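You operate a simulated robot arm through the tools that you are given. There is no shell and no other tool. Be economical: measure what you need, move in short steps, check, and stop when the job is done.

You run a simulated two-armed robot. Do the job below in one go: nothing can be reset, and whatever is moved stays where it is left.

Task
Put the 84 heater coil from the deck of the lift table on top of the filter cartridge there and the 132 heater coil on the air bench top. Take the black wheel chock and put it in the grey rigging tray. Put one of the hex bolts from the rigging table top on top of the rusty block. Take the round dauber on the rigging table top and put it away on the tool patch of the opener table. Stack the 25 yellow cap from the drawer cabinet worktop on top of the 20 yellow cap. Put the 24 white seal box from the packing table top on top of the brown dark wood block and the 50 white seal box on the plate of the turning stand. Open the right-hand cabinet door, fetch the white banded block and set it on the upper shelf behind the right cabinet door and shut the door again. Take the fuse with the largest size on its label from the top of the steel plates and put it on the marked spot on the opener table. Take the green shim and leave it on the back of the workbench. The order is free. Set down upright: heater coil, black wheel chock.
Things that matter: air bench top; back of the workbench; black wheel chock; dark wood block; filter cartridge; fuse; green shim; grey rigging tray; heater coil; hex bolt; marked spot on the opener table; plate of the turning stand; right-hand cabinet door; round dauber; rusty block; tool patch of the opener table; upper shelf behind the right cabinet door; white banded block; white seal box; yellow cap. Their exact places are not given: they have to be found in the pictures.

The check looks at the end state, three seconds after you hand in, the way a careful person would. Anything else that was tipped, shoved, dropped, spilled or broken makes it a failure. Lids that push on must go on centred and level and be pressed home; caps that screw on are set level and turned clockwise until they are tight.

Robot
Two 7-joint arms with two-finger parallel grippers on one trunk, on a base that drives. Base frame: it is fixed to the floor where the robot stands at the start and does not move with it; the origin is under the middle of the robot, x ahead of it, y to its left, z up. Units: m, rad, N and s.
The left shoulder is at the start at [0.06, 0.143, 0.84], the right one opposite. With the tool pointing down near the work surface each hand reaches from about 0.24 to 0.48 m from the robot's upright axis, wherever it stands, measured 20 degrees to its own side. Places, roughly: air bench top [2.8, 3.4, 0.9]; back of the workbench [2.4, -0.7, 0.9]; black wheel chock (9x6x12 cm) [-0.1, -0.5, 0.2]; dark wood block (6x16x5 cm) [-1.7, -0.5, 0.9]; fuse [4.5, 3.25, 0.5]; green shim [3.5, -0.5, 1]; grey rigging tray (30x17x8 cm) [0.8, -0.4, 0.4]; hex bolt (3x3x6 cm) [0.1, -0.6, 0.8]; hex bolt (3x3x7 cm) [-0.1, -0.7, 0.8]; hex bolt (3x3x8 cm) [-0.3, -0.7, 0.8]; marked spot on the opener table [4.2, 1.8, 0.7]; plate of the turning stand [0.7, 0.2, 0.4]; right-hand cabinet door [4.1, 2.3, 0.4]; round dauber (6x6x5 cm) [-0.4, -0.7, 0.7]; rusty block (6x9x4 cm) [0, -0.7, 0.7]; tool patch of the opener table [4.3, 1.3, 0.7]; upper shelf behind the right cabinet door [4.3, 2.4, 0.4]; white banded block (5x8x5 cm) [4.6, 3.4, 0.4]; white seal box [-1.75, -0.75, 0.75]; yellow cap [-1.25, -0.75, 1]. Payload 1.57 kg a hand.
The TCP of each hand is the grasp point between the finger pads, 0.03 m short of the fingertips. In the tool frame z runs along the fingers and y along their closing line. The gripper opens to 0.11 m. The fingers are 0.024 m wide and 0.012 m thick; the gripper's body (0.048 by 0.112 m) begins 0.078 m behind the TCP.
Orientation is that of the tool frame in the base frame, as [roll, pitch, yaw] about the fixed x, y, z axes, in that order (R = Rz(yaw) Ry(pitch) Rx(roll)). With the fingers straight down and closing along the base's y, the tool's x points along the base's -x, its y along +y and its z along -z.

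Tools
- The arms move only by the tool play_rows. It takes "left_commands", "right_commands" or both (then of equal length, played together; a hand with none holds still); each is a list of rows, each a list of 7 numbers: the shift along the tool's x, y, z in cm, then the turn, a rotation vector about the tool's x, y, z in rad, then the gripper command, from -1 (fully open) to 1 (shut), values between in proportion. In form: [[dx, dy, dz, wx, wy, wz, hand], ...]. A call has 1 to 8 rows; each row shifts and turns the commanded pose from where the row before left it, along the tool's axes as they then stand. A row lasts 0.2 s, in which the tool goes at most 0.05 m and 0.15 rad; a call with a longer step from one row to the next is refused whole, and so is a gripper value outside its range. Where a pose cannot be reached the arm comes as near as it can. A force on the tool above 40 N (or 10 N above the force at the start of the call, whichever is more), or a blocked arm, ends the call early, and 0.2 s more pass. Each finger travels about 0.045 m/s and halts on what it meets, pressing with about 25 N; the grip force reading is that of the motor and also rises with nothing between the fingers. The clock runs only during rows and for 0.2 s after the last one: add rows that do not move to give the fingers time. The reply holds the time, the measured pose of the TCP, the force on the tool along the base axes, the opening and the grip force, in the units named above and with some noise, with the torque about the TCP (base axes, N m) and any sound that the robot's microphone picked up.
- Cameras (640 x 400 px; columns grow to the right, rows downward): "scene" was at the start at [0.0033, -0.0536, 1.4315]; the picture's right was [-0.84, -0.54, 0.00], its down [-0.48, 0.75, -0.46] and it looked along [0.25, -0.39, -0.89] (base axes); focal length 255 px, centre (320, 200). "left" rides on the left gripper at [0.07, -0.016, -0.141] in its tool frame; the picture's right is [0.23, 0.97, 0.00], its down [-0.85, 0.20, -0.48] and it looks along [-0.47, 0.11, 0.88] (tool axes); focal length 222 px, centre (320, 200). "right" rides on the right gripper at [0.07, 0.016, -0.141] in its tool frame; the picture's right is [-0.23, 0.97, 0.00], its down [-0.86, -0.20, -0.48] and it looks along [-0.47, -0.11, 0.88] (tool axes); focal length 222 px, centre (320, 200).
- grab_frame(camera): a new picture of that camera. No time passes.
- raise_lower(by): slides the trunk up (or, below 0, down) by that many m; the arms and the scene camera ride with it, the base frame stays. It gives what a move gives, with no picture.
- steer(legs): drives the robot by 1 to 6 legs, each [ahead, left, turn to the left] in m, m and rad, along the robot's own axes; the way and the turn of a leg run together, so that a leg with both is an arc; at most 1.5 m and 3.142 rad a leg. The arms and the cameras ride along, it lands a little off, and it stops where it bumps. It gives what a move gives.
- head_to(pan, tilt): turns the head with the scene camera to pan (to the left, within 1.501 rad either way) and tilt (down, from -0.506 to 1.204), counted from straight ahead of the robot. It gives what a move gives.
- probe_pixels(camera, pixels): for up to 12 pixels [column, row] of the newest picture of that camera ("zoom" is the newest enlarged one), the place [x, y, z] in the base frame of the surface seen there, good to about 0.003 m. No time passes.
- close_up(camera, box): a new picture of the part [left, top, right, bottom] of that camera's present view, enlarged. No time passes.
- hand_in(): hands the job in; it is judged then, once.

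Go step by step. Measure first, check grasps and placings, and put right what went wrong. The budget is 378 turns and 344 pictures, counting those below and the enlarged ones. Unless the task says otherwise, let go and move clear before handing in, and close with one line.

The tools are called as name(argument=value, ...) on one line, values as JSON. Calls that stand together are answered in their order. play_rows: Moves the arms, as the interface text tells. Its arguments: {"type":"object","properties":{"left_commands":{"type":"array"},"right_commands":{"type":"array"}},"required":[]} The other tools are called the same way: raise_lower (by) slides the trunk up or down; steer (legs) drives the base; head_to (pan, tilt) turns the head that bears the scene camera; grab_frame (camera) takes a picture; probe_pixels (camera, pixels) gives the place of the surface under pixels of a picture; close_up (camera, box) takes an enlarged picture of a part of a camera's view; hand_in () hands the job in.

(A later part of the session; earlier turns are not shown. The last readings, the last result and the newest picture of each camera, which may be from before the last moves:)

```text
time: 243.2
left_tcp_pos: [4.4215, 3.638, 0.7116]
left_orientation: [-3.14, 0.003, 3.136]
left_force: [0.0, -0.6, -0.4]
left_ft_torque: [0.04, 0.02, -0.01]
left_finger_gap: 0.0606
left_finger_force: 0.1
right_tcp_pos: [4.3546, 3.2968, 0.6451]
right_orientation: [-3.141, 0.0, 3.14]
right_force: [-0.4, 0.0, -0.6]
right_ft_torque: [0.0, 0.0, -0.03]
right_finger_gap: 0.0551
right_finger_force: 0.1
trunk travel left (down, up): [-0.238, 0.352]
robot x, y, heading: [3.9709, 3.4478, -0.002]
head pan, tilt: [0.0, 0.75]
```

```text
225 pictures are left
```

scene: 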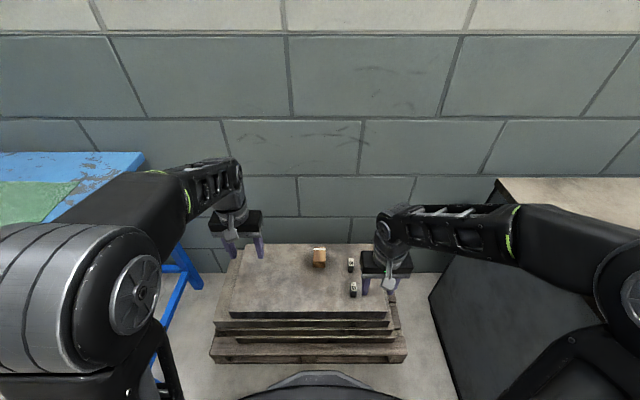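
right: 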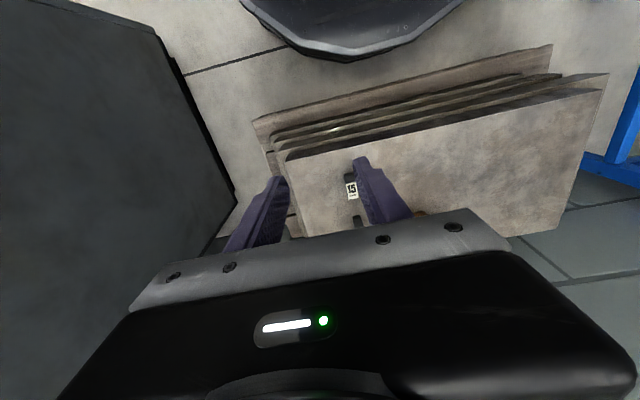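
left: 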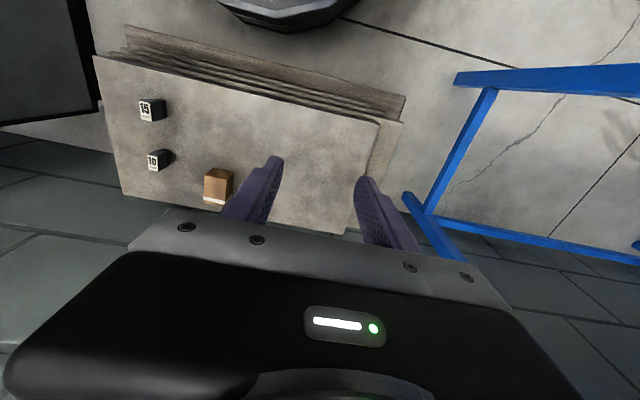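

Only fuses 15 and 10 on the plate. Zoom for exact poses.

close_up(camera="left", box=[120, 85, 260, 215])

probe_pixels(camera="left", pixels=[[142, 108], [147, 104], [155, 118], [145, 118], [160, 104], [153, 162], [163, 155], [210, 185], [228, 178], [213, 201], [220, 172], [180, 130]])

```text
3.08 times, centred on (190, 150) of left
```

zoom: 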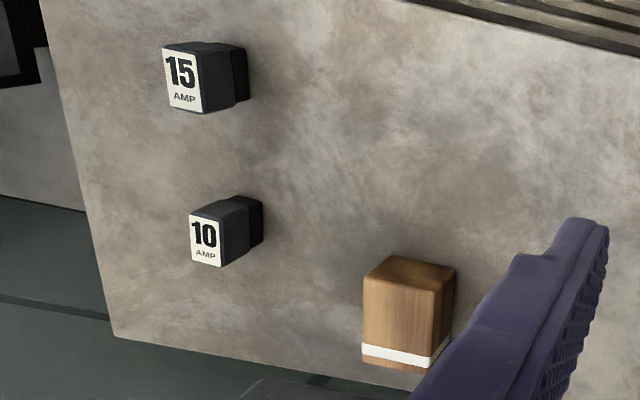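

```text
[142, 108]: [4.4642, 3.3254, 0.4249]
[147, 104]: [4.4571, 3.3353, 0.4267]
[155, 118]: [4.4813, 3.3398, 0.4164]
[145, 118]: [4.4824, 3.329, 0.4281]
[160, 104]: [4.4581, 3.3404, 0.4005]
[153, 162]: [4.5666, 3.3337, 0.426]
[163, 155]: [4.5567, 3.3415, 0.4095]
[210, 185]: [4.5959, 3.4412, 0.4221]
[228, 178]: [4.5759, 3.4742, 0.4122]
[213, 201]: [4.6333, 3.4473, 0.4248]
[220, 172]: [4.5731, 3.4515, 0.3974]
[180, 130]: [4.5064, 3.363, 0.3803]
```

Fuse 15: centre ≈(4.467,3.330), 3.7×2 cm, top 0.427. Move the right hand over it and descend.

play_rows(right_commands=[[-3.75, 1.1, 2.4, 0, 0, 0, 0], [-3.75, 1.1, 2.4, 0, 0, 0, 0], [-3.75, 1.1, 2.4, 0, 0, 0, 0], [0, 0, 4, 0, 0, 0, 0], [0, 0, 4, 0, 0, 0, 0], [0, 0, 3, 0, 0, 0, 0], [0, 0, 0, 0, 0, 0, 0]])

grab_frame(camera="right")

```text
time: 244.8
left_tcp_pos: [4.4211, 3.6398, 0.7112]
left_orientation: [-3.14, 0.0, 3.135]
left_force: [0.9, -0.5, 0.7]
left_ft_torque: [0.0, 0.04, 0.0]
left_finger_gap: 0.0606
left_finger_force: 0.0
right_tcp_pos: [4.4679, 3.3277, 0.4626]
right_orientation: [-3.14, 0.0, 3.139]
right_force: [-0.7, -0.2, 0.1]
right_ft_torque: [-0.01, -0.05, 0.0]
right_finger_gap: 0.0551
right_finger_force: 0.1
trunk travel left (down, up): [-0.238, 0.352]
robot x, y, heading: [3.9734, 3.4479, 0.002]
head pan, tilt: [0.0, 0.75]
```

```text
223 pictures are left
```

right: 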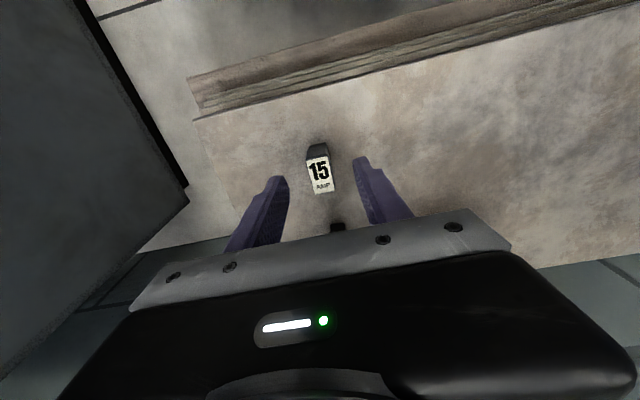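

play_rows(right_commands=[[0, 0.2, 4.7, 0, 0, 0, 0], [0, 0, 0, 0, 0, 0, 1], [0, 0, 0, 0, 0, 0, 1], [0, 0, 0, 0, 0, 0, 1], [0, 0, 0, 0, 0, 0, 1], [0, 0, -4.5, 0, 0, 0, 1], [0, 0, -4.5, 0, 0, 0, 1], [0, 0, 0, 0, 0, 0, 1]])

grab_frame(camera="right")

```text
time: 246.6
left_tcp_pos: [4.42, 3.6384, 0.7107]
left_orientation: [-3.14, 0.002, 3.134]
left_force: [-0.1, -0.4, 0.1]
left_ft_torque: [0.0, -0.01, -0.02]
left_finger_gap: 0.0604
left_finger_force: 0.0
right_tcp_pos: [4.4674, 3.3302, 0.5066]
right_orientation: [-3.141, 0.0, 3.139]
right_force: [-0.5, -0.2, -0.2]
right_ft_torque: [0.02, 0.02, -0.01]
right_finger_gap: 0.0195
right_finger_force: 24.3
trunk travel left (down, up): [-0.238, 0.352]
robot x, y, heading: [3.9722, 3.4493, -0.004]
head pan, tilt: [0.0, 0.75]
```

```text
222 pictures are left
```

right: 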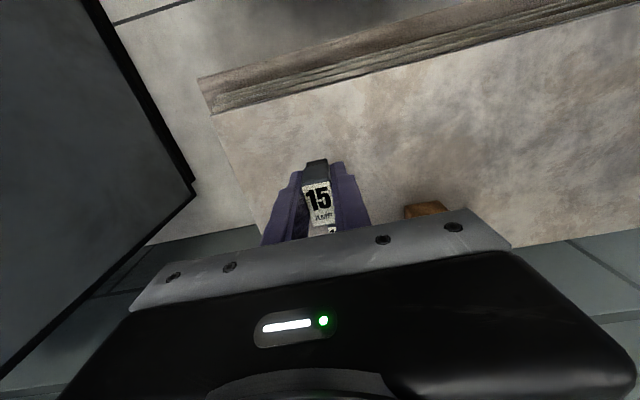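

Fuse 15 held. Pull the right hand back and tilt the left hand forward 1 rad for the block.

play_rows(left_commands=[[0, 0, 0, 0, -0.143, 0, -1], [0, 0, 0, 0, -0.143, 0, -1], [0, 0, 0, 0, -0.143, 0, -1], [0, 0, 0, 0, -0.143, 0, -1], [0, 0, 0, 0, -0.143, 0, -1], [0, 0, 0, 0, -0.143, 0, -1], [0, 0, 0, 0, -0.142, 0, -0.4]], right_commands=[[3, 0, -3.5, 0, 0, 0, 1], [3, -2, -3, 0, 0, 0, 1], [3.5, -2, -2, 0, 0, 0, 1], [3, 0, -2, 0, 0, 0, 1], [0, 0, 0, 0, 0, 0, 1], [0, 0, 0, 0, 0, 0, 1], [0, 0, 0, 0, 0, 0, 1]])

grab_frame(camera="left")

```text
time: 248.2
left_tcp_pos: [4.4814, 3.6382, 0.7335]
left_orientation: [-3.135, 1.0, 3.141]
left_force: [-0.1, -0.4, 0.4]
left_ft_torque: [0.0, 0.01, 0.03]
left_finger_gap: 0.077
left_finger_force: 0.0
left hand out of reach, approached as far as the arm can: row 6, 7
right_tcp_pos: [4.3449, 3.2896, 0.6115]
right_orientation: [-3.139, 0.001, 3.141]
right_force: [-1.1, 0.0, 0.2]
right_ft_torque: [-0.01, 0.03, 0.01]
right_finger_gap: 0.0193
right_finger_force: 25.2
trunk travel left (down, up): [-0.238, 0.352]
robot x, y, heading: [3.9709, 3.4488, -0.001]
head pan, tilt: [0.0, 0.75]
```

```text
221 pictures are left
```

left: 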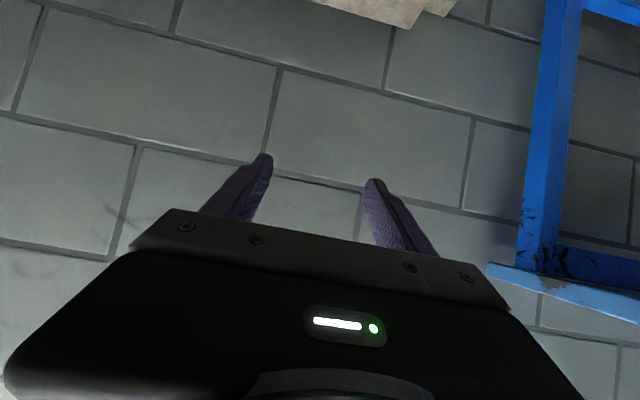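

Now bring the left hand to a pre-grasp point in front of the block.

play_rows(left_commands=[[2.65, -2.29, 2.47, 0, 0, 0, -0.5], [2.65, -2.29, 2.47, 0, 0, 0, -0.5], [2.65, -2.29, 2.47, 0, 0, 0, -0.5], [2.65, -2.29, 2.47, 0, 0, 0, -0.5], [2.65, -2.29, 2.47, 0, 0, 0, -0.5], [2.65, -2.29, 2.47, 0, 0, 0, -0.5], [2.65, -2.29, 1, 0, 0, 0, -0.5], [2.0, -2.0, 0, 0, 0, 0, -0.5]])

grab_frame(camera="left")

```text
time: 250.0
left_tcp_pos: [4.5013, 3.457, 0.4748]
left_orientation: [-3.137, 1.002, 3.14]
left_force: [-0.2, -0.4, 0.2]
left_ft_torque: [0.0, 0.03, -0.02]
left_finger_gap: 0.0825
left_finger_force: 0.0
right_tcp_pos: [4.3432, 3.2891, 0.6115]
right_orientation: [3.141, 0.001, 3.138]
right_force: [-0.3, 0.2, 0.4]
right_ft_torque: [-0.02, 0.04, -0.04]
right_finger_gap: 0.0194
right_finger_force: 25.4
trunk travel left (down, up): [-0.238, 0.352]
robot x, y, heading: [3.9721, 3.4441, -0.001]
head pan, tilt: [0.0, 0.75]
```

```text
220 pictures are left
```

left: 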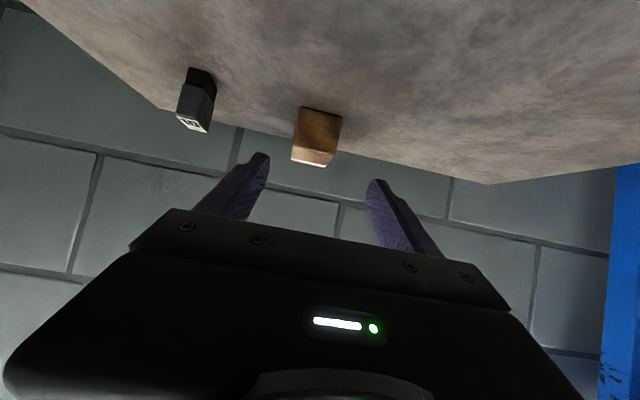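

close_up(camera="left", box=[270, 90, 370, 180])

probe_pixels(camera="left", pixels=[[300, 109], [340, 117], [293, 145], [335, 152], [292, 158], [331, 165], [312, 130], [315, 160]])

```text
4.44 times, centred on (320, 135) of left
```

zoom: 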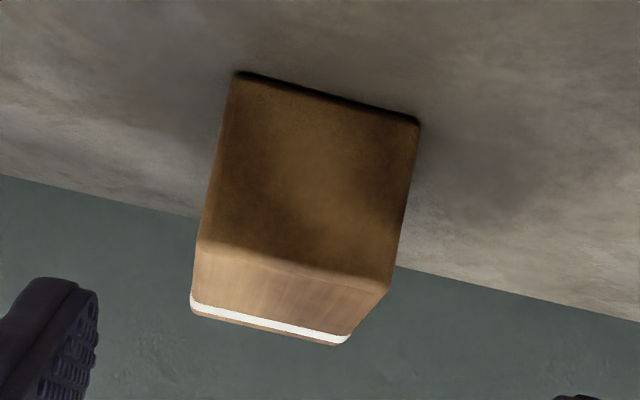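

```text
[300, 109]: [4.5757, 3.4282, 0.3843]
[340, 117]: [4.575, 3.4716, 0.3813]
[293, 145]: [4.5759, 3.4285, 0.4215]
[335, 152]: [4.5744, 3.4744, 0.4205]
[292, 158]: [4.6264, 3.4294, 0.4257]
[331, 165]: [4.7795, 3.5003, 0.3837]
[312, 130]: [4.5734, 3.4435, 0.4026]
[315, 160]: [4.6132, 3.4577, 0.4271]
```

Block: y 3.428–3.475, x 4.574–4.65, top 0.427. Advance and close.

play_rows(left_commands=[[0.1, -0.6, 3.9, 0, 0, 0, -0.5], [0.1, 0, 4, 0, 0, 0, -0.5], [0, 0, 4, 0, 0, 0, -0.5], [0, 0, 0, 0, 0, 0, 1], [0, 0, 0, 0, 0, 0, 1], [0, 0, 0, 0, 0, 0, 1], [0, 0, 0, 0, 0, 0, 1]])

grab_frame(camera="left")

```text
time: 251.6
left_tcp_pos: [4.5998, 3.4492, 0.4098]
left_orientation: [-3.136, 1.0, 3.138]
left_force: [-0.6, -0.3, -0.6]
left_ft_torque: [-0.02, 0.02, 0.0]
left_finger_gap: 0.0476
left_finger_force: 24.9
right_tcp_pos: [4.3448, 3.2899, 0.6124]
right_orientation: [-3.141, 0.001, 3.138]
right_force: [0.0, -1.0, -0.2]
right_ft_torque: [0.01, -0.01, 0.02]
right_finger_gap: 0.0193
right_finger_force: 25.1
trunk travel left (down, up): [-0.238, 0.352]
robot x, y, heading: [3.97, 3.4455, -0.0]
head pan, tilt: [0.0, 0.75]
```

```text
218 pictures are left
```

left: 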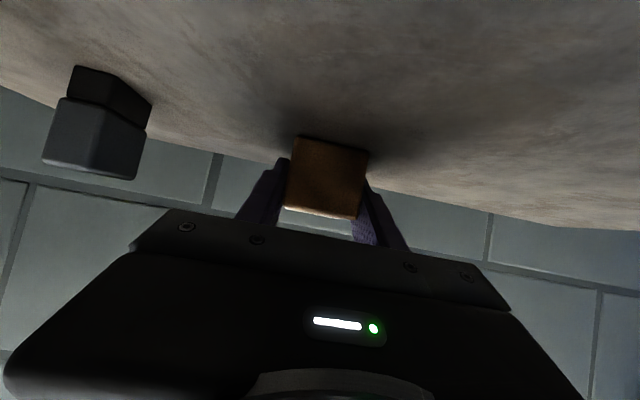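

Block gripped (0.0476). Lift, then retract.

play_rows(left_commands=[[-2.5, 0, -1.6, 0, 0, 0, 1], [-3.4, 0, -2.2, 0, 0, 0, 1], [-3.4, 0, -2.2, 0, 0, 0, 1], [-3.4, 0, -2.2, 0, 0, 0, 1], [2.4, 0.5, -3.8, 0, 0, 0, 1], [2.4, 1.5, -3.8, 0, 0, 0, 1], [2.4, 1.5, -3.8, 0, 0, 0, 1], [2.4, 1.5, -3.8, 0, 0, 0, 1]])

raise_lower(by=0.3)

grab_frame(camera="scene")

```text
time: 253.4
left_tcp_pos: [4.4233, 3.4998, 0.5619]
left_orientation: [-3.137, 1.0, 3.136]
left_force: [0.3, -0.2, -0.8]
left_ft_torque: [-0.02, 0.03, 0.01]
left_finger_gap: 0.0475
left_finger_force: 24.7
right_tcp_pos: [4.3446, 3.29, 0.6115]
right_orientation: [-3.14, 0.0, 3.14]
right_force: [-0.2, -0.8, -0.6]
right_ft_torque: [0.02, 0.04, -0.01]
right_finger_gap: 0.0195
right_finger_force: 24.7
trunk travel left (down, up): [-0.238, 0.352]
robot x, y, heading: [3.9712, 3.4491, -0.005]
head pan, tilt: [0.0, 0.75]
```

```text
time: 256.4
left_tcp_pos: [4.4233, 3.4984, 0.862]
left_orientation: [-3.139, 1.001, 3.138]
left_force: [-1.2, 0.8, -0.9]
left_ft_torque: [-0.01, 0.01, 0.03]
left_finger_gap: 0.0477
left_finger_force: 24.9
right_tcp_pos: [4.344, 3.2898, 0.912]
right_orientation: [-3.141, -0.001, 3.14]
right_force: [-0.3, -0.9, -0.7]
right_ft_torque: [-0.01, -0.02, -0.01]
right_finger_gap: 0.0193
right_finger_force: 25.1
trunk travel left (down, up): [-0.538, 0.052]
robot x, y, heading: [3.9745, 3.448, -0.002]
head pan, tilt: [0.0, 0.75]
```

```text
217 pictures are left
```

scene: 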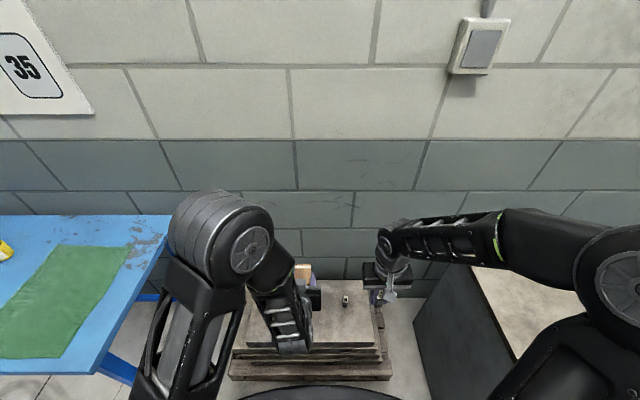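

Back off, slide right (-y) along the corridor to the marked spot on the opener table.

steer(legs=[[-0.55, 0, 0], [0, -1.4, 0], [0, -0.27, 0]])

head_to(pan=0.0, tilt=0.75)

grab_frame(camera="scene")

grab_frame(camera="right")

```text
time: 267.6
left_tcp_pos: [3.862, 1.8306, 0.862]
left_orientation: [3.141, 1.0, 3.125]
left_force: [0.6, -0.4, -2.0]
left_ft_torque: [0.02, 0.04, -0.01]
left_finger_gap: 0.0476
left_finger_force: 24.8
right_tcp_pos: [3.782, 1.6228, 0.9129]
right_orientation: [3.14, -0.001, 3.131]
right_force: [0.1, -0.1, -0.8]
right_ft_torque: [0.0, -0.01, -0.01]
right_finger_gap: 0.0193
right_finger_force: 24.6
trunk travel left (down, up): [-0.538, 0.052]
robot x, y, heading: [3.4103, 1.7846, -0.017]
head pan, tilt: [0.0, 0.75]
```

```text
time: 268.2
left_tcp_pos: [3.8597, 1.8316, 0.8625]
left_orientation: [-3.137, 1.001, 3.127]
left_force: [-0.5, 0.3, -2.0]
left_ft_torque: [0.01, 0.01, -0.05]
left_finger_gap: 0.0475
left_finger_force: 24.9
right_tcp_pos: [3.7809, 1.6234, 0.9116]
right_orientation: [3.141, 0.0, 3.133]
right_force: [-0.4, 0.1, -0.8]
right_ft_torque: [0.0, 0.0, 0.01]
right_finger_gap: 0.0195
right_finger_force: 25.7
trunk travel left (down, up): [-0.538, 0.052]
robot x, y, heading: [3.4097, 1.7844, -0.009]
head pan, tilt: [0.0, 0.75]
```

```text
216 pictures are left
```

scene: 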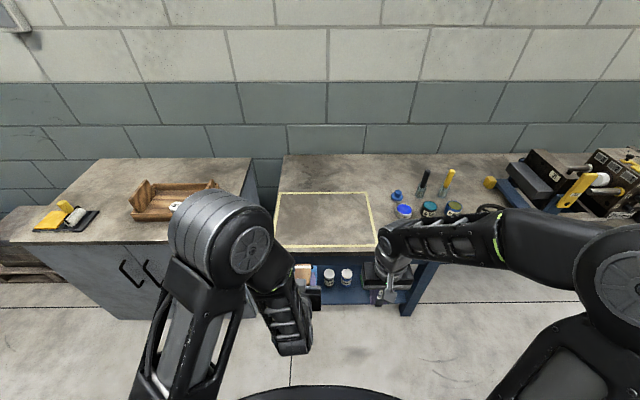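

```text
215 pictures are left
```

right: 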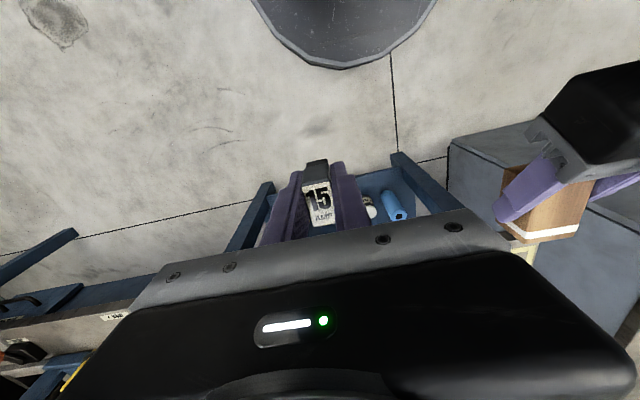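

probe_pixels(camera="scene", pixels=[[284, 194], [368, 194], [276, 249], [376, 245], [325, 220], [225, 240], [160, 225], [130, 240], [150, 262], [170, 265], [125, 275], [240, 235]])

close_up(camera="scene", box=[20, 170, 300, 340])

```text
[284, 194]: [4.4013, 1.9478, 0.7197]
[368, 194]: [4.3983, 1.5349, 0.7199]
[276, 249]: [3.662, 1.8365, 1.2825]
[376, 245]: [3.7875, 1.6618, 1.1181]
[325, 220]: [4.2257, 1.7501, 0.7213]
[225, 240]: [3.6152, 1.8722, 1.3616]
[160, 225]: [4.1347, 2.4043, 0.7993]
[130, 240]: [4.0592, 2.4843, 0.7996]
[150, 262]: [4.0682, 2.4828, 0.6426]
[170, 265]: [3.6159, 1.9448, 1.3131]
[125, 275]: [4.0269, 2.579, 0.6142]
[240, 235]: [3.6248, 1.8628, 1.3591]
```

```text
2.29 times, centred on (160, 255) of scene
```

zoom: 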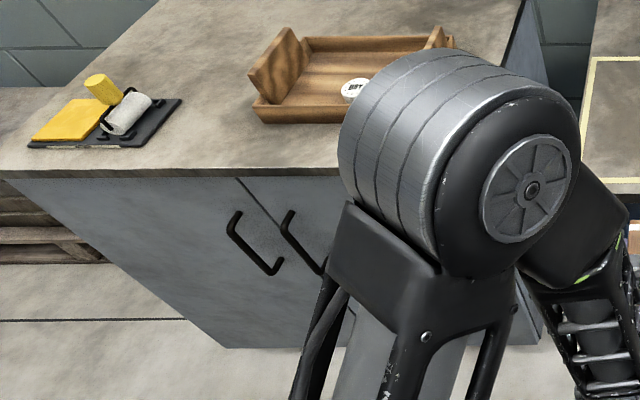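

Marked rectangle: x≈4.1–4.4, y 1.535–1.948. Drive in and move left hand aside a bit.

steer(legs=[[0.34, 0.03, 0.01]])

play_rows(left_commands=[[-1.7, 3, -1.1, 0, 0, 0, 1], [-1.7, 3, -1.1, 0, 0, 0, 1], [0, 0, 0, 0, 0, 0, 1], [0, 0, 0, 0, 0, 0, 1]], right_commands=[[0, 0, 0, 0, 0, 0, 1], [-4, 2, 0, 0, 0, 0, 1], [-4, 2, 0, 0, 0, 0, 1], [-4, 2, 0, 0, 0, 0, 1]])

grab_frame(camera="right")

```text
time: 270.4
left_tcp_pos: [4.2001, 1.8576, 0.8624]
left_orientation: [-3.137, 0.999, 3.127]
left_force: [0.2, 1.1, -0.6]
left_ft_torque: [0.01, 0.0, 0.0]
left_finger_gap: 0.0477
left_finger_force: 25.0
right_tcp_pos: [4.1181, 1.65, 0.9119]
right_orientation: [-3.141, 0.0, 3.128]
right_force: [0.1, 0.5, -0.5]
right_ft_torque: [-0.04, 0.03, 0.02]
right_finger_gap: 0.0192
right_finger_force: 25.3
trunk travel left (down, up): [-0.538, 0.052]
robot x, y, heading: [3.7467, 1.8137, -0.013]
head pan, tilt: [0.0, 0.75]
```

```text
time: 271.4
left_tcp_pos: [4.2346, 1.8977, 0.8892]
left_orientation: [-3.139, 0.999, 3.127]
left_force: [1.2, 0.1, -1.0]
left_ft_torque: [-0.04, 0.02, -0.01]
left_finger_gap: 0.0476
left_finger_force: 24.8
left hand out of reach, approached as far as the arm can: row 1, 2
right_tcp_pos: [4.2378, 1.7096, 0.9114]
right_orientation: [3.141, -0.002, 3.131]
right_force: [0.0, -0.9, -0.9]
right_ft_torque: [0.0, 0.01, 0.03]
right_finger_gap: 0.0193
right_finger_force: 25.4
trunk travel left (down, up): [-0.538, 0.052]
robot x, y, heading: [3.7524, 1.8142, -0.011]
head pan, tilt: [0.0, 0.75]
```

```text
213 pictures are left
```

right: 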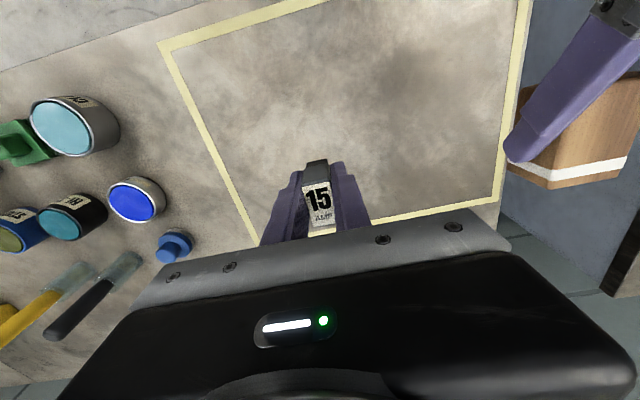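

Lower the fuse onto the marked spot.

play_rows(right_commands=[[-0.5, 1, 4, 0, 0, 0, 1], [0, 0, 4, 0, 0, 0, 1], [0, 0, 4, 0, 0, 0, 1], [0, 0, 2.6, 0, 0, 0, 1], [0, 0, 0.3, 0, 0, 0, 1], [0, 0, 0.2, 0, 0, 0, 1], [0, 0, 0.2, 0, 0, 0, 1]])

```text
time: 273.0
left_tcp_pos: [4.2343, 1.898, 0.8889]
left_orientation: [-3.137, 0.999, 3.127]
left_force: [-0.5, -0.8, -0.9]
left_ft_torque: [0.0, 0.02, 0.0]
left_finger_gap: 0.0475
left_finger_force: 24.9
right_tcp_pos: [4.2424, 1.7185, 0.7583]
right_orientation: [-3.14, -0.001, 3.129]
right_force: [0.3, 0.9, -0.7]
right_ft_torque: [-0.03, 0.0, 0.01]
right_finger_gap: 0.0192
right_finger_force: 24.7
trunk travel left (down, up): [-0.538, 0.052]
robot x, y, heading: [3.7416, 1.8094, -0.012]
head pan, tilt: [0.0, 0.75]
```

play_rows(right_commands=[[0, 0, 0.15, 0, 0, 0, 1], [0, 0, 0.15, 0, 0, 0, 1], [0, 0, 0.1, 0, 0, 0, 1]])

```text
time: 273.8
left_tcp_pos: [4.2341, 1.8973, 0.8891]
left_orientation: [-3.137, 1.0, 3.129]
left_force: [-0.3, 0.9, -1.1]
left_ft_torque: [-0.03, 0.03, 0.0]
left_finger_gap: 0.0479
left_finger_force: 25.1
right_tcp_pos: [4.2435, 1.7202, 0.756]
right_orientation: [-3.14, 0.0, 3.131]
right_force: [-3.2, -0.8, 12.5]
right_ft_torque: [-0.05, 0.13, 0.03]
right_finger_gap: 0.0193
right_finger_force: 25.2
trunk travel left (down, up): [-0.538, 0.052]
robot x, y, heading: [3.7509, 1.8103, -0.015]
head pan, tilt: [0.0, 0.75]
```

Contact. Release and rise, then retract.

play_rows(right_commands=[[0, 0, -0.1, 0, 0, 0, 1], [0, 0, 0, 0, 0, 0, 0.4], [0, 0, 0, 0, 0, 0, 0.1], [0, 0, 0, 0, 0, 0, 0.1], [0, 0, -3, 0, 0, 0, 0.1], [0, 0, -4.5, 0, 0, 0, 0.1], [0, 0, -4.5, 0, 0, 0, 0.1], [4, 0, -2, 0, 0, 0, 0.1]])

grab_frame(camera="right")

```text
time: 275.6
left_tcp_pos: [4.2332, 1.8981, 0.891]
left_orientation: [-3.139, 0.998, 3.128]
left_force: [-0.1, 0.3, -1.2]
left_ft_torque: [0.01, 0.0, -0.01]
left_finger_gap: 0.0478
left_finger_force: 25.0
right_tcp_pos: [4.2005, 1.7206, 0.8979]
right_orientation: [-3.141, -0.001, 3.131]
right_force: [-0.1, -1.0, -0.2]
right_ft_torque: [-0.01, -0.01, -0.01]
right_finger_gap: 0.0495
right_finger_force: 0.0
trunk travel left (down, up): [-0.538, 0.052]
robot x, y, heading: [3.7474, 1.8092, -0.008]
head pan, tilt: [0.0, 0.75]
```

```text
212 pictures are left
```

right: 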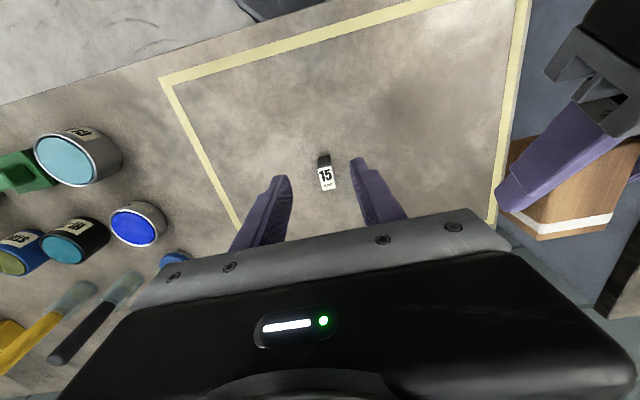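

Fuse on the marked spot. Back off, then slide left in front of the cabinet.

steer(legs=[[-0.42, 0, 0], [0, 0.5, 0]])

play_rows(left_commands=[[0, 4, -2, 0, 0, 0, 1], [0, 4, -2, 0, 0, 0, 1], [0, 4, -2, 0, 0, 0, 1]], right_commands=[[0, -3, -3, 0, 0, 0, 0], [0, -3, -3, 0, 0, 0, 0], [0, -3, -3, 0, 0, 0, 0]])

head_to(pan=0.0, tilt=0.7)

grab_frame(camera="scene")

grab_frame(camera="left")

```text
time: 278.3
left_tcp_pos: [3.8183, 1.9047, 0.8897]
left_orientation: [-3.139, 0.998, 3.136]
left_force: [0.2, 0.4, -1.7]
left_ft_torque: [-0.02, 0.01, -0.02]
left_finger_gap: 0.0476
left_finger_force: 25.1
right_tcp_pos: [3.7869, 1.7273, 0.896]
right_orientation: [-3.14, -0.001, 3.139]
right_force: [0.1, -0.2, -0.1]
right_ft_torque: [0.02, 0.02, -0.01]
right_finger_gap: 0.0495
right_finger_force: 0.0
trunk travel left (down, up): [-0.538, 0.052]
robot x, y, heading: [3.3319, 1.8168, -0.002]
head pan, tilt: [0.0, 0.75]
stopped in leg 1: the robot was blocked; the commanded pose is now the measured one
```

```text
time: 279.1
left_tcp_pos: [3.845, 2.01, 0.908]
left_orientation: [-3.139, 1.001, 3.137]
left_force: [0.4, -0.3, -0.4]
left_ft_torque: [-0.04, 0.03, -0.02]
left_finger_gap: 0.0477
left_finger_force: 24.7
left hand out of reach, approached as far as the arm can: row 1, 2, 3
right_tcp_pos: [3.7883, 1.6364, 0.9868]
right_orientation: [3.141, 0.0, 3.14]
right_force: [0.4, 0.0, -0.3]
right_ft_torque: [0.0, -0.03, -0.02]
right_finger_gap: 0.0549
right_finger_force: 0.1
trunk travel left (down, up): [-0.538, 0.052]
robot x, y, heading: [3.3297, 1.814, 0.002]
head pan, tilt: [0.0, 0.75]
```

```text
time: 279.7
left_tcp_pos: [3.8457, 2.0096, 0.9084]
left_orientation: [3.141, 0.999, 3.137]
left_force: [-0.3, 0.4, -0.8]
left_ft_torque: [0.0, 0.02, -0.01]
left_finger_gap: 0.0478
left_finger_force: 25.5
right_tcp_pos: [3.7872, 1.6373, 0.986]
right_orientation: [-3.141, -0.001, 3.139]
right_force: [-0.1, -0.7, 0.2]
right_ft_torque: [0.01, 0.0, 0.01]
right_finger_gap: 0.055
right_finger_force: 0.1
trunk travel left (down, up): [-0.538, 0.052]
robot x, y, heading: [3.3337, 1.8132, -0.004]
head pan, tilt: [0.0, 0.7]
```

```text
211 pictures are left
```

scene: 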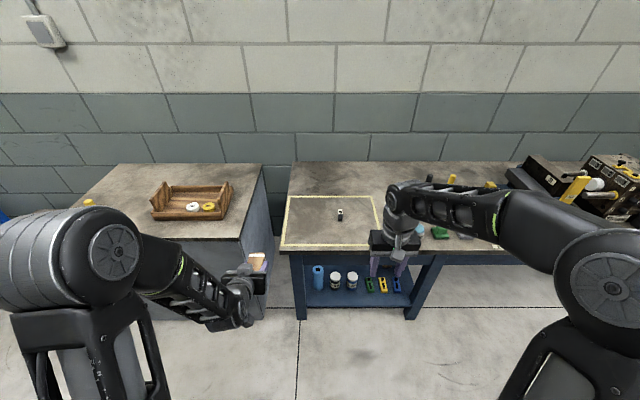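

```text
210 pictures are left
```

left: 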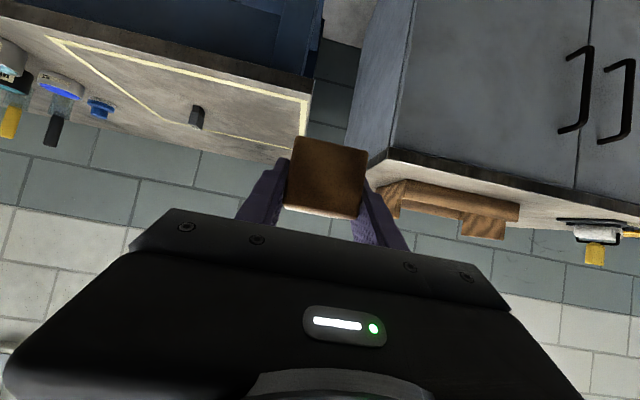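

Rear bumped something at x≈3.03. Move ahead 5 cm, slide left and look left/back.

steer(legs=[[0.07, 0, 0], [0, 0.47, 0]])

head_to(pan=-1.5, tilt=0.8)

grab_frame(camera="scene")

head_to(pan=0, tilt=0.8)

grab_frame(camera="scene")

grab_frame(camera="right")

```text
time: 283.2
left_tcp_pos: [3.922, 2.4803, 0.9079]
left_orientation: [-3.138, 0.999, 3.129]
left_force: [-0.7, 0.4, -0.6]
left_ft_torque: [-0.03, 0.02, 0.0]
left_finger_gap: 0.0477
left_finger_force: 25.6
right_tcp_pos: [3.8608, 2.1068, 0.987]
right_orientation: [3.141, -0.002, 3.132]
right_force: [0.1, 0.8, 0.3]
right_ft_torque: [-0.01, 0.02, 0.0]
right_finger_gap: 0.0551
right_finger_force: 0.0
trunk travel left (down, up): [-0.538, 0.052]
robot x, y, heading: [3.4042, 2.2884, -0.01]
head pan, tilt: [0.0, 0.7]
```

```text
time: 284.8
left_tcp_pos: [3.9212, 2.4798, 0.9084]
left_orientation: [-3.141, 0.998, 3.128]
left_force: [-0.7, -0.2, -1.9]
left_ft_torque: [-0.03, -0.03, -0.01]
left_finger_gap: 0.0477
left_finger_force: 25.0
right_tcp_pos: [3.8605, 2.1064, 0.9864]
right_orientation: [3.142, -0.002, 3.131]
right_force: [-0.5, 0.7, -0.5]
right_ft_torque: [0.02, 0.02, -0.01]
right_finger_gap: 0.055
right_finger_force: 0.1
trunk travel left (down, up): [-0.538, 0.052]
robot x, y, heading: [3.4071, 2.2867, -0.01]
head pan, tilt: [-1.499, 0.799]
```

```text
209 pictures are left
```

scene: 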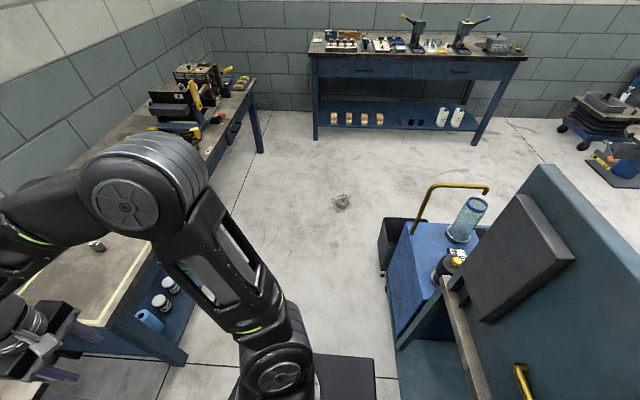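

```text
time: 286.4
left_tcp_pos: [3.9223, 2.4792, 0.908]
left_orientation: [-3.141, 0.999, 3.126]
left_force: [0.3, 0.3, -1.4]
left_ft_torque: [-0.01, 0.0, 0.0]
left_finger_gap: 0.048
left_finger_force: 25.1
right_tcp_pos: [3.8598, 2.1071, 0.9865]
right_orientation: [-3.142, -0.003, 3.132]
right_force: [0.3, -0.3, 0.5]
right_ft_torque: [0.01, -0.01, 0.02]
right_finger_gap: 0.0551
right_finger_force: 0.0
trunk travel left (down, up): [-0.538, 0.052]
robot x, y, heading: [3.4077, 2.2855, -0.011]
head pan, tilt: [0.0, 0.799]
```

```text
208 pictures are left
```

scene: 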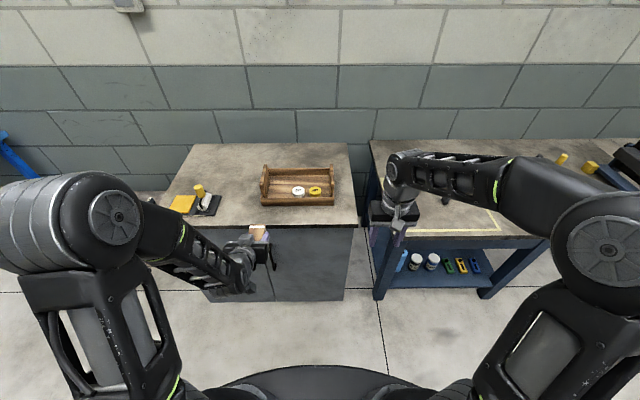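

```text
207 pictures are left
```

right: 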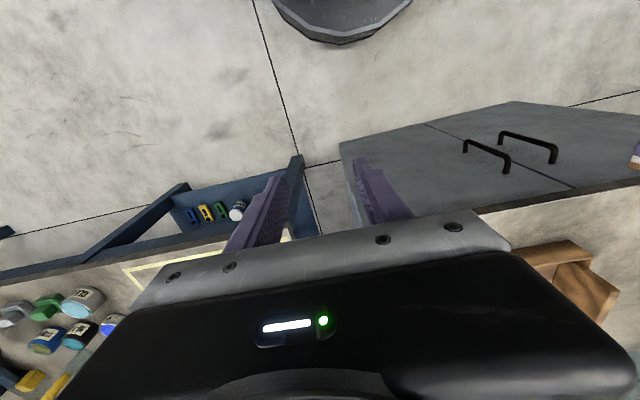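

Handles visible; probe right-door handle and seam.

close_up(camera="right", box=[340, 95, 640, 225])

probe_pixels(camera="right", pixels=[[466, 142], [485, 152], [507, 163], [508, 171], [464, 151], [425, 122], [535, 171], [345, 150], [530, 145], [510, 102], [420, 160], [340, 143]])

```text
2.13 times, centred on (490, 160) of right
```

zoom: 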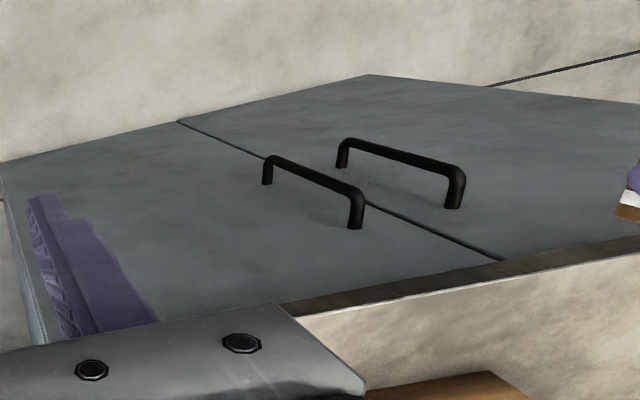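

```text
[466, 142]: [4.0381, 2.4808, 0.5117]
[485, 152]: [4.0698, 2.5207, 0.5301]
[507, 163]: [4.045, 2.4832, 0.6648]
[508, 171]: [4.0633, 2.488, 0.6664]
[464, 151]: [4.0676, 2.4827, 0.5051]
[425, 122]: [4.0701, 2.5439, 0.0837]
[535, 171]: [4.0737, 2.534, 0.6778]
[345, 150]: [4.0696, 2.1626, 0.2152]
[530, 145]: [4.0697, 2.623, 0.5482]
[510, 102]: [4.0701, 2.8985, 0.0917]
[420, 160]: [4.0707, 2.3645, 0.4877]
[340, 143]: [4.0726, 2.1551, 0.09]
```

Right door: y 2.157–2.54, handle bar at (4.037,2.482), z 0.505–0.667. Slide left 0.27 and tilt the right hand to horizontal-ish (1.2 rad).

steer(legs=[[0, 0.27, 0.01]])

play_rows(right_commands=[[2, 0, 3, 0, -0.15, 0, 0], [2, 0, 3, 0, -0.15, 0, 0], [2, 0, 3, 0, -0.15, 0, 0], [2, 0, 3, 0, -0.15, 0, 0], [2, 0, 2, 0, -0.15, 0, 0], [2, 0, 2, 0, -0.15, 0, 0], [2, 0, 1, 0, -0.15, 0, 0], [2, 0, 0, 0, -0.15, 0, 0]])

grab_frame(camera="right")

```text
time: 288.3
left_tcp_pos: [3.9222, 2.752, 0.9074]
left_orientation: [-3.138, 0.999, 3.136]
left_force: [0.1, -0.8, -1.1]
left_ft_torque: [-0.04, -0.03, -0.02]
left_finger_gap: 0.0474
left_finger_force: 25.0
right_tcp_pos: [3.8631, 2.3802, 0.9862]
right_orientation: [3.141, -0.004, 3.137]
right_force: [0.0, 0.2, -0.6]
right_ft_torque: [0.04, 0.02, -0.04]
right_finger_gap: 0.0548
right_finger_force: 0.1
trunk travel left (down, up): [-0.538, 0.052]
robot x, y, heading: [3.409, 2.5568, -0.0]
head pan, tilt: [0.0, 0.799]
```

```text
time: 290.1
left_tcp_pos: [3.9218, 2.7524, 0.9087]
left_orientation: [-3.139, 0.998, 3.135]
left_force: [0.2, -0.4, -2.3]
left_ft_torque: [0.03, 0.02, 0.06]
left_finger_gap: 0.0476
left_finger_force: 25.0
right_tcp_pos: [3.8501, 2.4111, 0.7834]
right_orientation: [-3.089, 1.006, -3.128]
right_force: [0.1, -0.5, -0.1]
right_ft_torque: [0.03, 0.04, 0.03]
right_finger_gap: 0.0549
right_finger_force: 0.1
right hand out of reach, approached as far as the arm can: row 3, 4, 5, 6, 7, 8
trunk travel left (down, up): [-0.538, 0.052]
robot x, y, heading: [3.4063, 2.5577, -0.009]
head pan, tilt: [0.0, 0.799]
```

```text
205 pictures are left
```

right: 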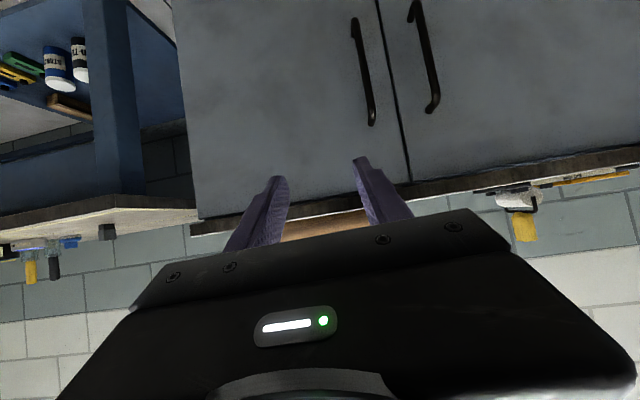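

Tilt reached 1.0 rad. Lower toward pre-grasp in front of the handle, adding tilt on the way.

play_rows(right_commands=[[2.1, 1.42, 3.4, 0, 0, 0, 0], [2.1, 1.42, 3.4, 0, 0, 0, 0], [2.1, 1.42, 3.4, 0, -0.05, 0, 0], [2.1, 1.42, 3.0, 0, -0.07, 0, 0], [2.1, 1.42, 2.0, 0, -0.08, 0, 0], [0, 0, 0, 0, 0, 0, 0]])

grab_frame(camera="right")

```text
time: 291.5
left_tcp_pos: [3.9234, 2.7513, 0.9076]
left_orientation: [-3.139, 1.0, 3.135]
left_force: [1.0, 0.5, -1.1]
left_ft_torque: [0.0, 0.01, 0.04]
left_finger_gap: 0.0477
left_finger_force: 25.0
right_tcp_pos: [3.9521, 2.4844, 0.6103]
right_orientation: [-3.067, 1.203, -3.096]
right_force: [-0.1, 0.0, 0.6]
right_ft_torque: [-0.01, 0.03, 0.01]
right_finger_gap: 0.055
right_finger_force: 0.0
right hand out of reach, approached as far as the arm can: row 4, 5
trunk travel left (down, up): [-0.538, 0.052]
robot x, y, heading: [3.4067, 2.5557, -0.0]
head pan, tilt: [0.0, 0.799]
```

```text
204 pictures are left
```

right: 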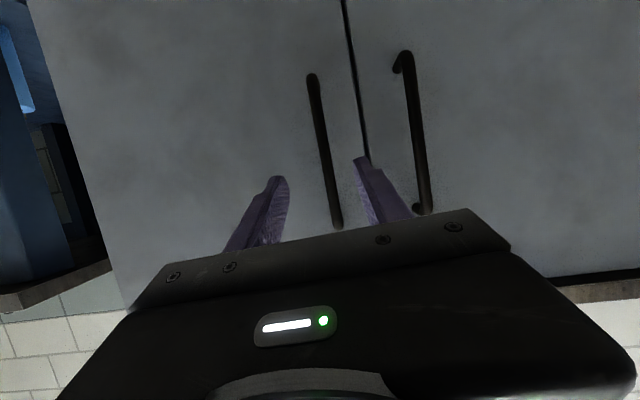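

Handle lies between the fingers. Advance 7.3 cm and close.

play_rows(right_commands=[[0, -0.2, 3.6, 0, 0, 0, 0], [0, 0, 3.6, 0, 0, 0, 0], [0, 0, 0, 0, 0, 0, 1], [0, 0, 0, 0, 0, 0, 1], [0, 0, 0, 0, 0, 0, 1], [0, 0, 0, 0, 0, 0, 1], [0, 0, 0, 0, 0, 0, 1]])

grab_frame(camera="right")

```text
time: 293.1
left_tcp_pos: [3.9224, 2.754, 0.9077]
left_orientation: [-3.137, 0.999, 3.14]
left_force: [-0.4, 0.7, -0.6]
left_ft_torque: [0.0, -0.01, 0.02]
left_finger_gap: 0.0476
left_finger_force: 25.1
right_tcp_pos: [4.0198, 2.4858, 0.5861]
right_orientation: [-3.08, 1.207, -3.097]
right_force: [-2.8, 35.6, -3.1]
right_ft_torque: [0.91, 0.03, 0.46]
right_finger_gap: 0.0125
right_finger_force: 29.4
trunk travel left (down, up): [-0.538, 0.052]
robot x, y, heading: [3.4061, 2.5577, 0.004]
head pan, tilt: [0.0, 0.799]
```

```text
203 pictures are left
```

right: 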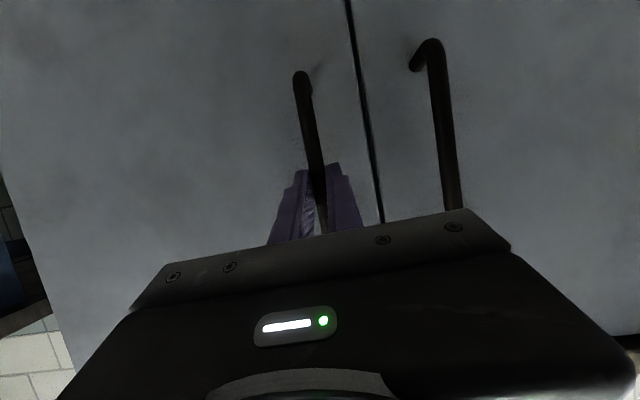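

Handle gripped with a side load; relieve 3 mm and begin pulling along the hinge arc with matching yaw.

play_rows(right_commands=[[0, 0.3, 0, 0, 0, 0, 1], [1.03, -0.4, -2.65, -0.081, 0, -0.0315, 1], [1.03, -0.43, -2.65, -0.081, 0, -0.0315, 1], [1.03, -0.43, -2.65, -0.081, 0, -0.0315, 1]])

grab_frame(camera="right")

```text
time: 293.8
left_tcp_pos: [3.9226, 2.7485, 0.9086]
left_orientation: [-3.139, 1.0, 3.131]
left_force: [0.8, 1.1, -0.8]
left_ft_torque: [-0.03, 0.05, -0.01]
left_finger_gap: 0.0475
left_finger_force: 25.0
right_tcp_pos: [3.9912, 2.4816, 0.5864]
right_orientation: [-2.98, 1.203, -2.963]
right_force: [1.0, -5.6, 0.4]
right_ft_torque: [0.94, 0.22, -0.11]
right_finger_gap: 0.0131
right_finger_force: 29.9
right hand out of reach, approached as far as the arm can: row 2, 3
trunk travel left (down, up): [-0.538, 0.052]
robot x, y, heading: [3.4054, 2.5541, -0.009]
head pan, tilt: [0.0, 0.799]
stopped in row 3 (right hand): the force on the tool passed its limit (the readings are from after the stop); the commanded pose is now the measured one
```

```text
202 pictures are left
```

right: 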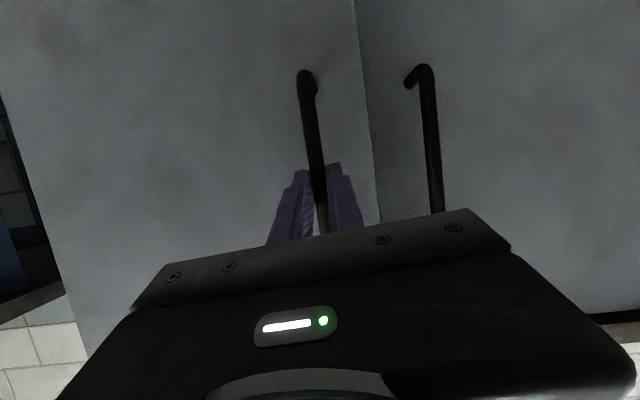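

Door is opening (x 3.991). Continue with smaller steps and less yaw.

play_rows(right_commands=[[0.54, -0.05, -1.4, -0.02, 0, -0.008, 1], [0.54, -0.08, -1.4, -0.02, 0, -0.008, 1], [0.54, -0.12, -1.4, -0.02, 0, -0.008, 1], [0.54, -0.15, -1.4, -0.02, 0, -0.008, 1], [0.54, -0.18, -1.4, -0.02, 0, -0.008, 1], [0.54, -0.2, -1.4, -0.02, 0, -0.008, 1]])

grab_frame(camera="right")

```text
time: 294.4
left_tcp_pos: [3.9244, 2.7471, 0.9067]
left_orientation: [-3.138, 0.998, 3.128]
left_force: [-0.8, 0.4, -1.4]
left_ft_torque: [-0.05, 0.02, -0.03]
left_finger_gap: 0.0479
left_finger_force: 24.7
right_tcp_pos: [3.9637, 2.4759, 0.5865]
right_orientation: [-2.931, 1.201, -2.908]
right_force: [1.2, -5.3, -1.5]
right_ft_torque: [0.94, -0.01, -0.18]
right_finger_gap: 0.0135
right_finger_force: 29.9
right hand out of reach, approached as far as the arm can: row 2, 3
trunk travel left (down, up): [-0.538, 0.052]
robot x, y, heading: [3.4089, 2.5555, -0.012]
head pan, tilt: [0.0, 0.799]
stopped in row 3 (right hand): the force on the tool passed its limit (the readings are from after the stop); the commanded pose is now the measured one
```

```text
201 pictures are left
```

right: 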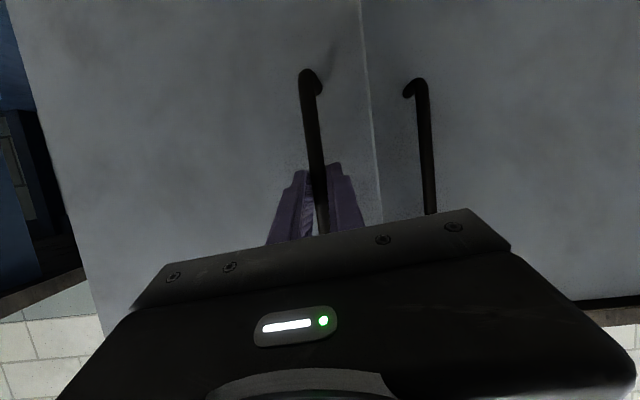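

Door ~10° open, but the wrist is at its limit. Release, back out, lower the trunk for a better wrist posture, then regrip.

play_rows(right_commands=[[0, 0, 0, 0, 0, 0, 0.2], [0, 0, 0, 0, 0, 0, 0], [0, 0, 0, 0, 0, 0, 0], [1, 0, -2.8, 0, 0, 0, 0], [1, 0, -2.8, -0.08, 0, 0.01, 0], [0.5, 0, -1, -0.08, 0, 0.01, 0]])

raise_lower(by=-0.2)

grab_frame(camera="right")

```text
time: 295.8
left_tcp_pos: [3.9246, 2.7464, 0.9075]
left_orientation: [-3.141, 0.998, 3.129]
left_force: [0.0, 0.3, 0.3]
left_ft_torque: [0.02, 0.0, -0.01]
left_finger_gap: 0.0477
left_finger_force: 25.1
right_tcp_pos: [3.9322, 2.507, 0.5799]
right_orientation: [-2.982, 1.196, -2.898]
right_force: [0.3, 0.4, -0.3]
right_ft_torque: [-0.03, -0.03, 0.02]
right_finger_gap: 0.0551
right_finger_force: 0.1
right hand out of reach, approached as far as the arm can: row 4, 5, 6
trunk travel left (down, up): [-0.538, 0.052]
robot x, y, heading: [3.4075, 2.5545, -0.013]
head pan, tilt: [0.0, 0.799]
```

```text
time: 298.0
left_tcp_pos: [3.9238, 2.7452, 0.7082]
left_orientation: [-3.14, 0.998, 3.126]
left_force: [0.1, -0.2, -0.2]
left_ft_torque: [0.01, 0.02, -0.02]
left_finger_gap: 0.0475
left_finger_force: 24.8
right_tcp_pos: [3.9329, 2.5072, 0.3804]
right_orientation: [-2.981, 1.194, -2.896]
right_force: [0.4, -0.5, -0.3]
right_ft_torque: [-0.01, 0.01, 0.0]
right_finger_gap: 0.0549
right_finger_force: 0.0
trunk travel left (down, up): [-0.338, 0.252]
robot x, y, heading: [3.4045, 2.5548, -0.009]
head pan, tilt: [0.0, 0.799]
```

```text
200 pictures are left
```

right: 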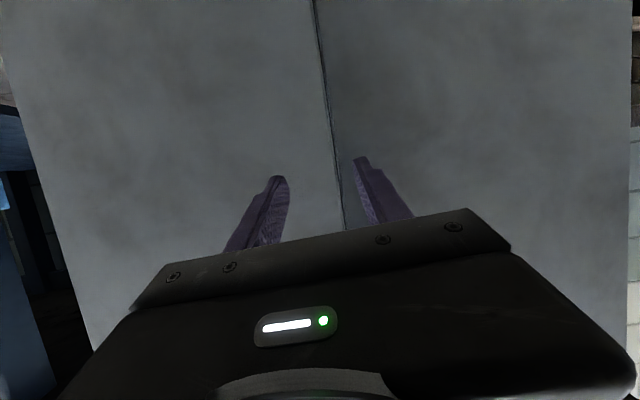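

Raise the right hand back to handle height in front of it.

play_rows(right_commands=[[0, 0, -3, 0, 0, 0, 0], [-3.5, -0.9, -1.5, -0.04, 0, 0, 0], [-3.5, -0.9, -1.5, -0.04, 0, 0, 0], [-3.5, -0.9, -1.5, -0.04, 0, 0, 0], [-3.5, -0.9, -1.5, -0.03, 0, 0, 0], [-3.5, -0.9, -1.5, 0, 0, 0, 0], [0, 0, 0, 0, 0, 0, 0]])

grab_frame(camera="right")

```text
time: 299.6
left_tcp_pos: [3.9239, 2.7481, 0.7085]
left_orientation: [-3.14, 0.999, 3.128]
left_force: [0.1, -0.6, -1.5]
left_ft_torque: [-0.03, 0.03, -0.05]
left_finger_gap: 0.0478
left_finger_force: 25.5
right_tcp_pos: [3.9248, 2.5606, 0.5867]
right_orientation: [-3.118, 1.193, -2.892]
right_force: [0.9, -0.3, -0.4]
right_ft_torque: [0.01, 0.0, 0.05]
right_finger_gap: 0.0551
right_finger_force: 0.1
right hand out of reach, approached as far as the arm can: row 1, 2, 3, 4, 5, 6
trunk travel left (down, up): [-0.338, 0.252]
robot x, y, heading: [3.41, 2.5546, -0.014]
head pan, tilt: [0.0, 0.799]
```

```text
199 pictures are left
```

right: 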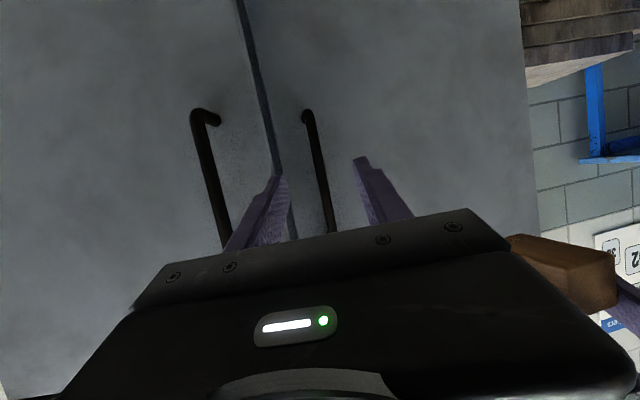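

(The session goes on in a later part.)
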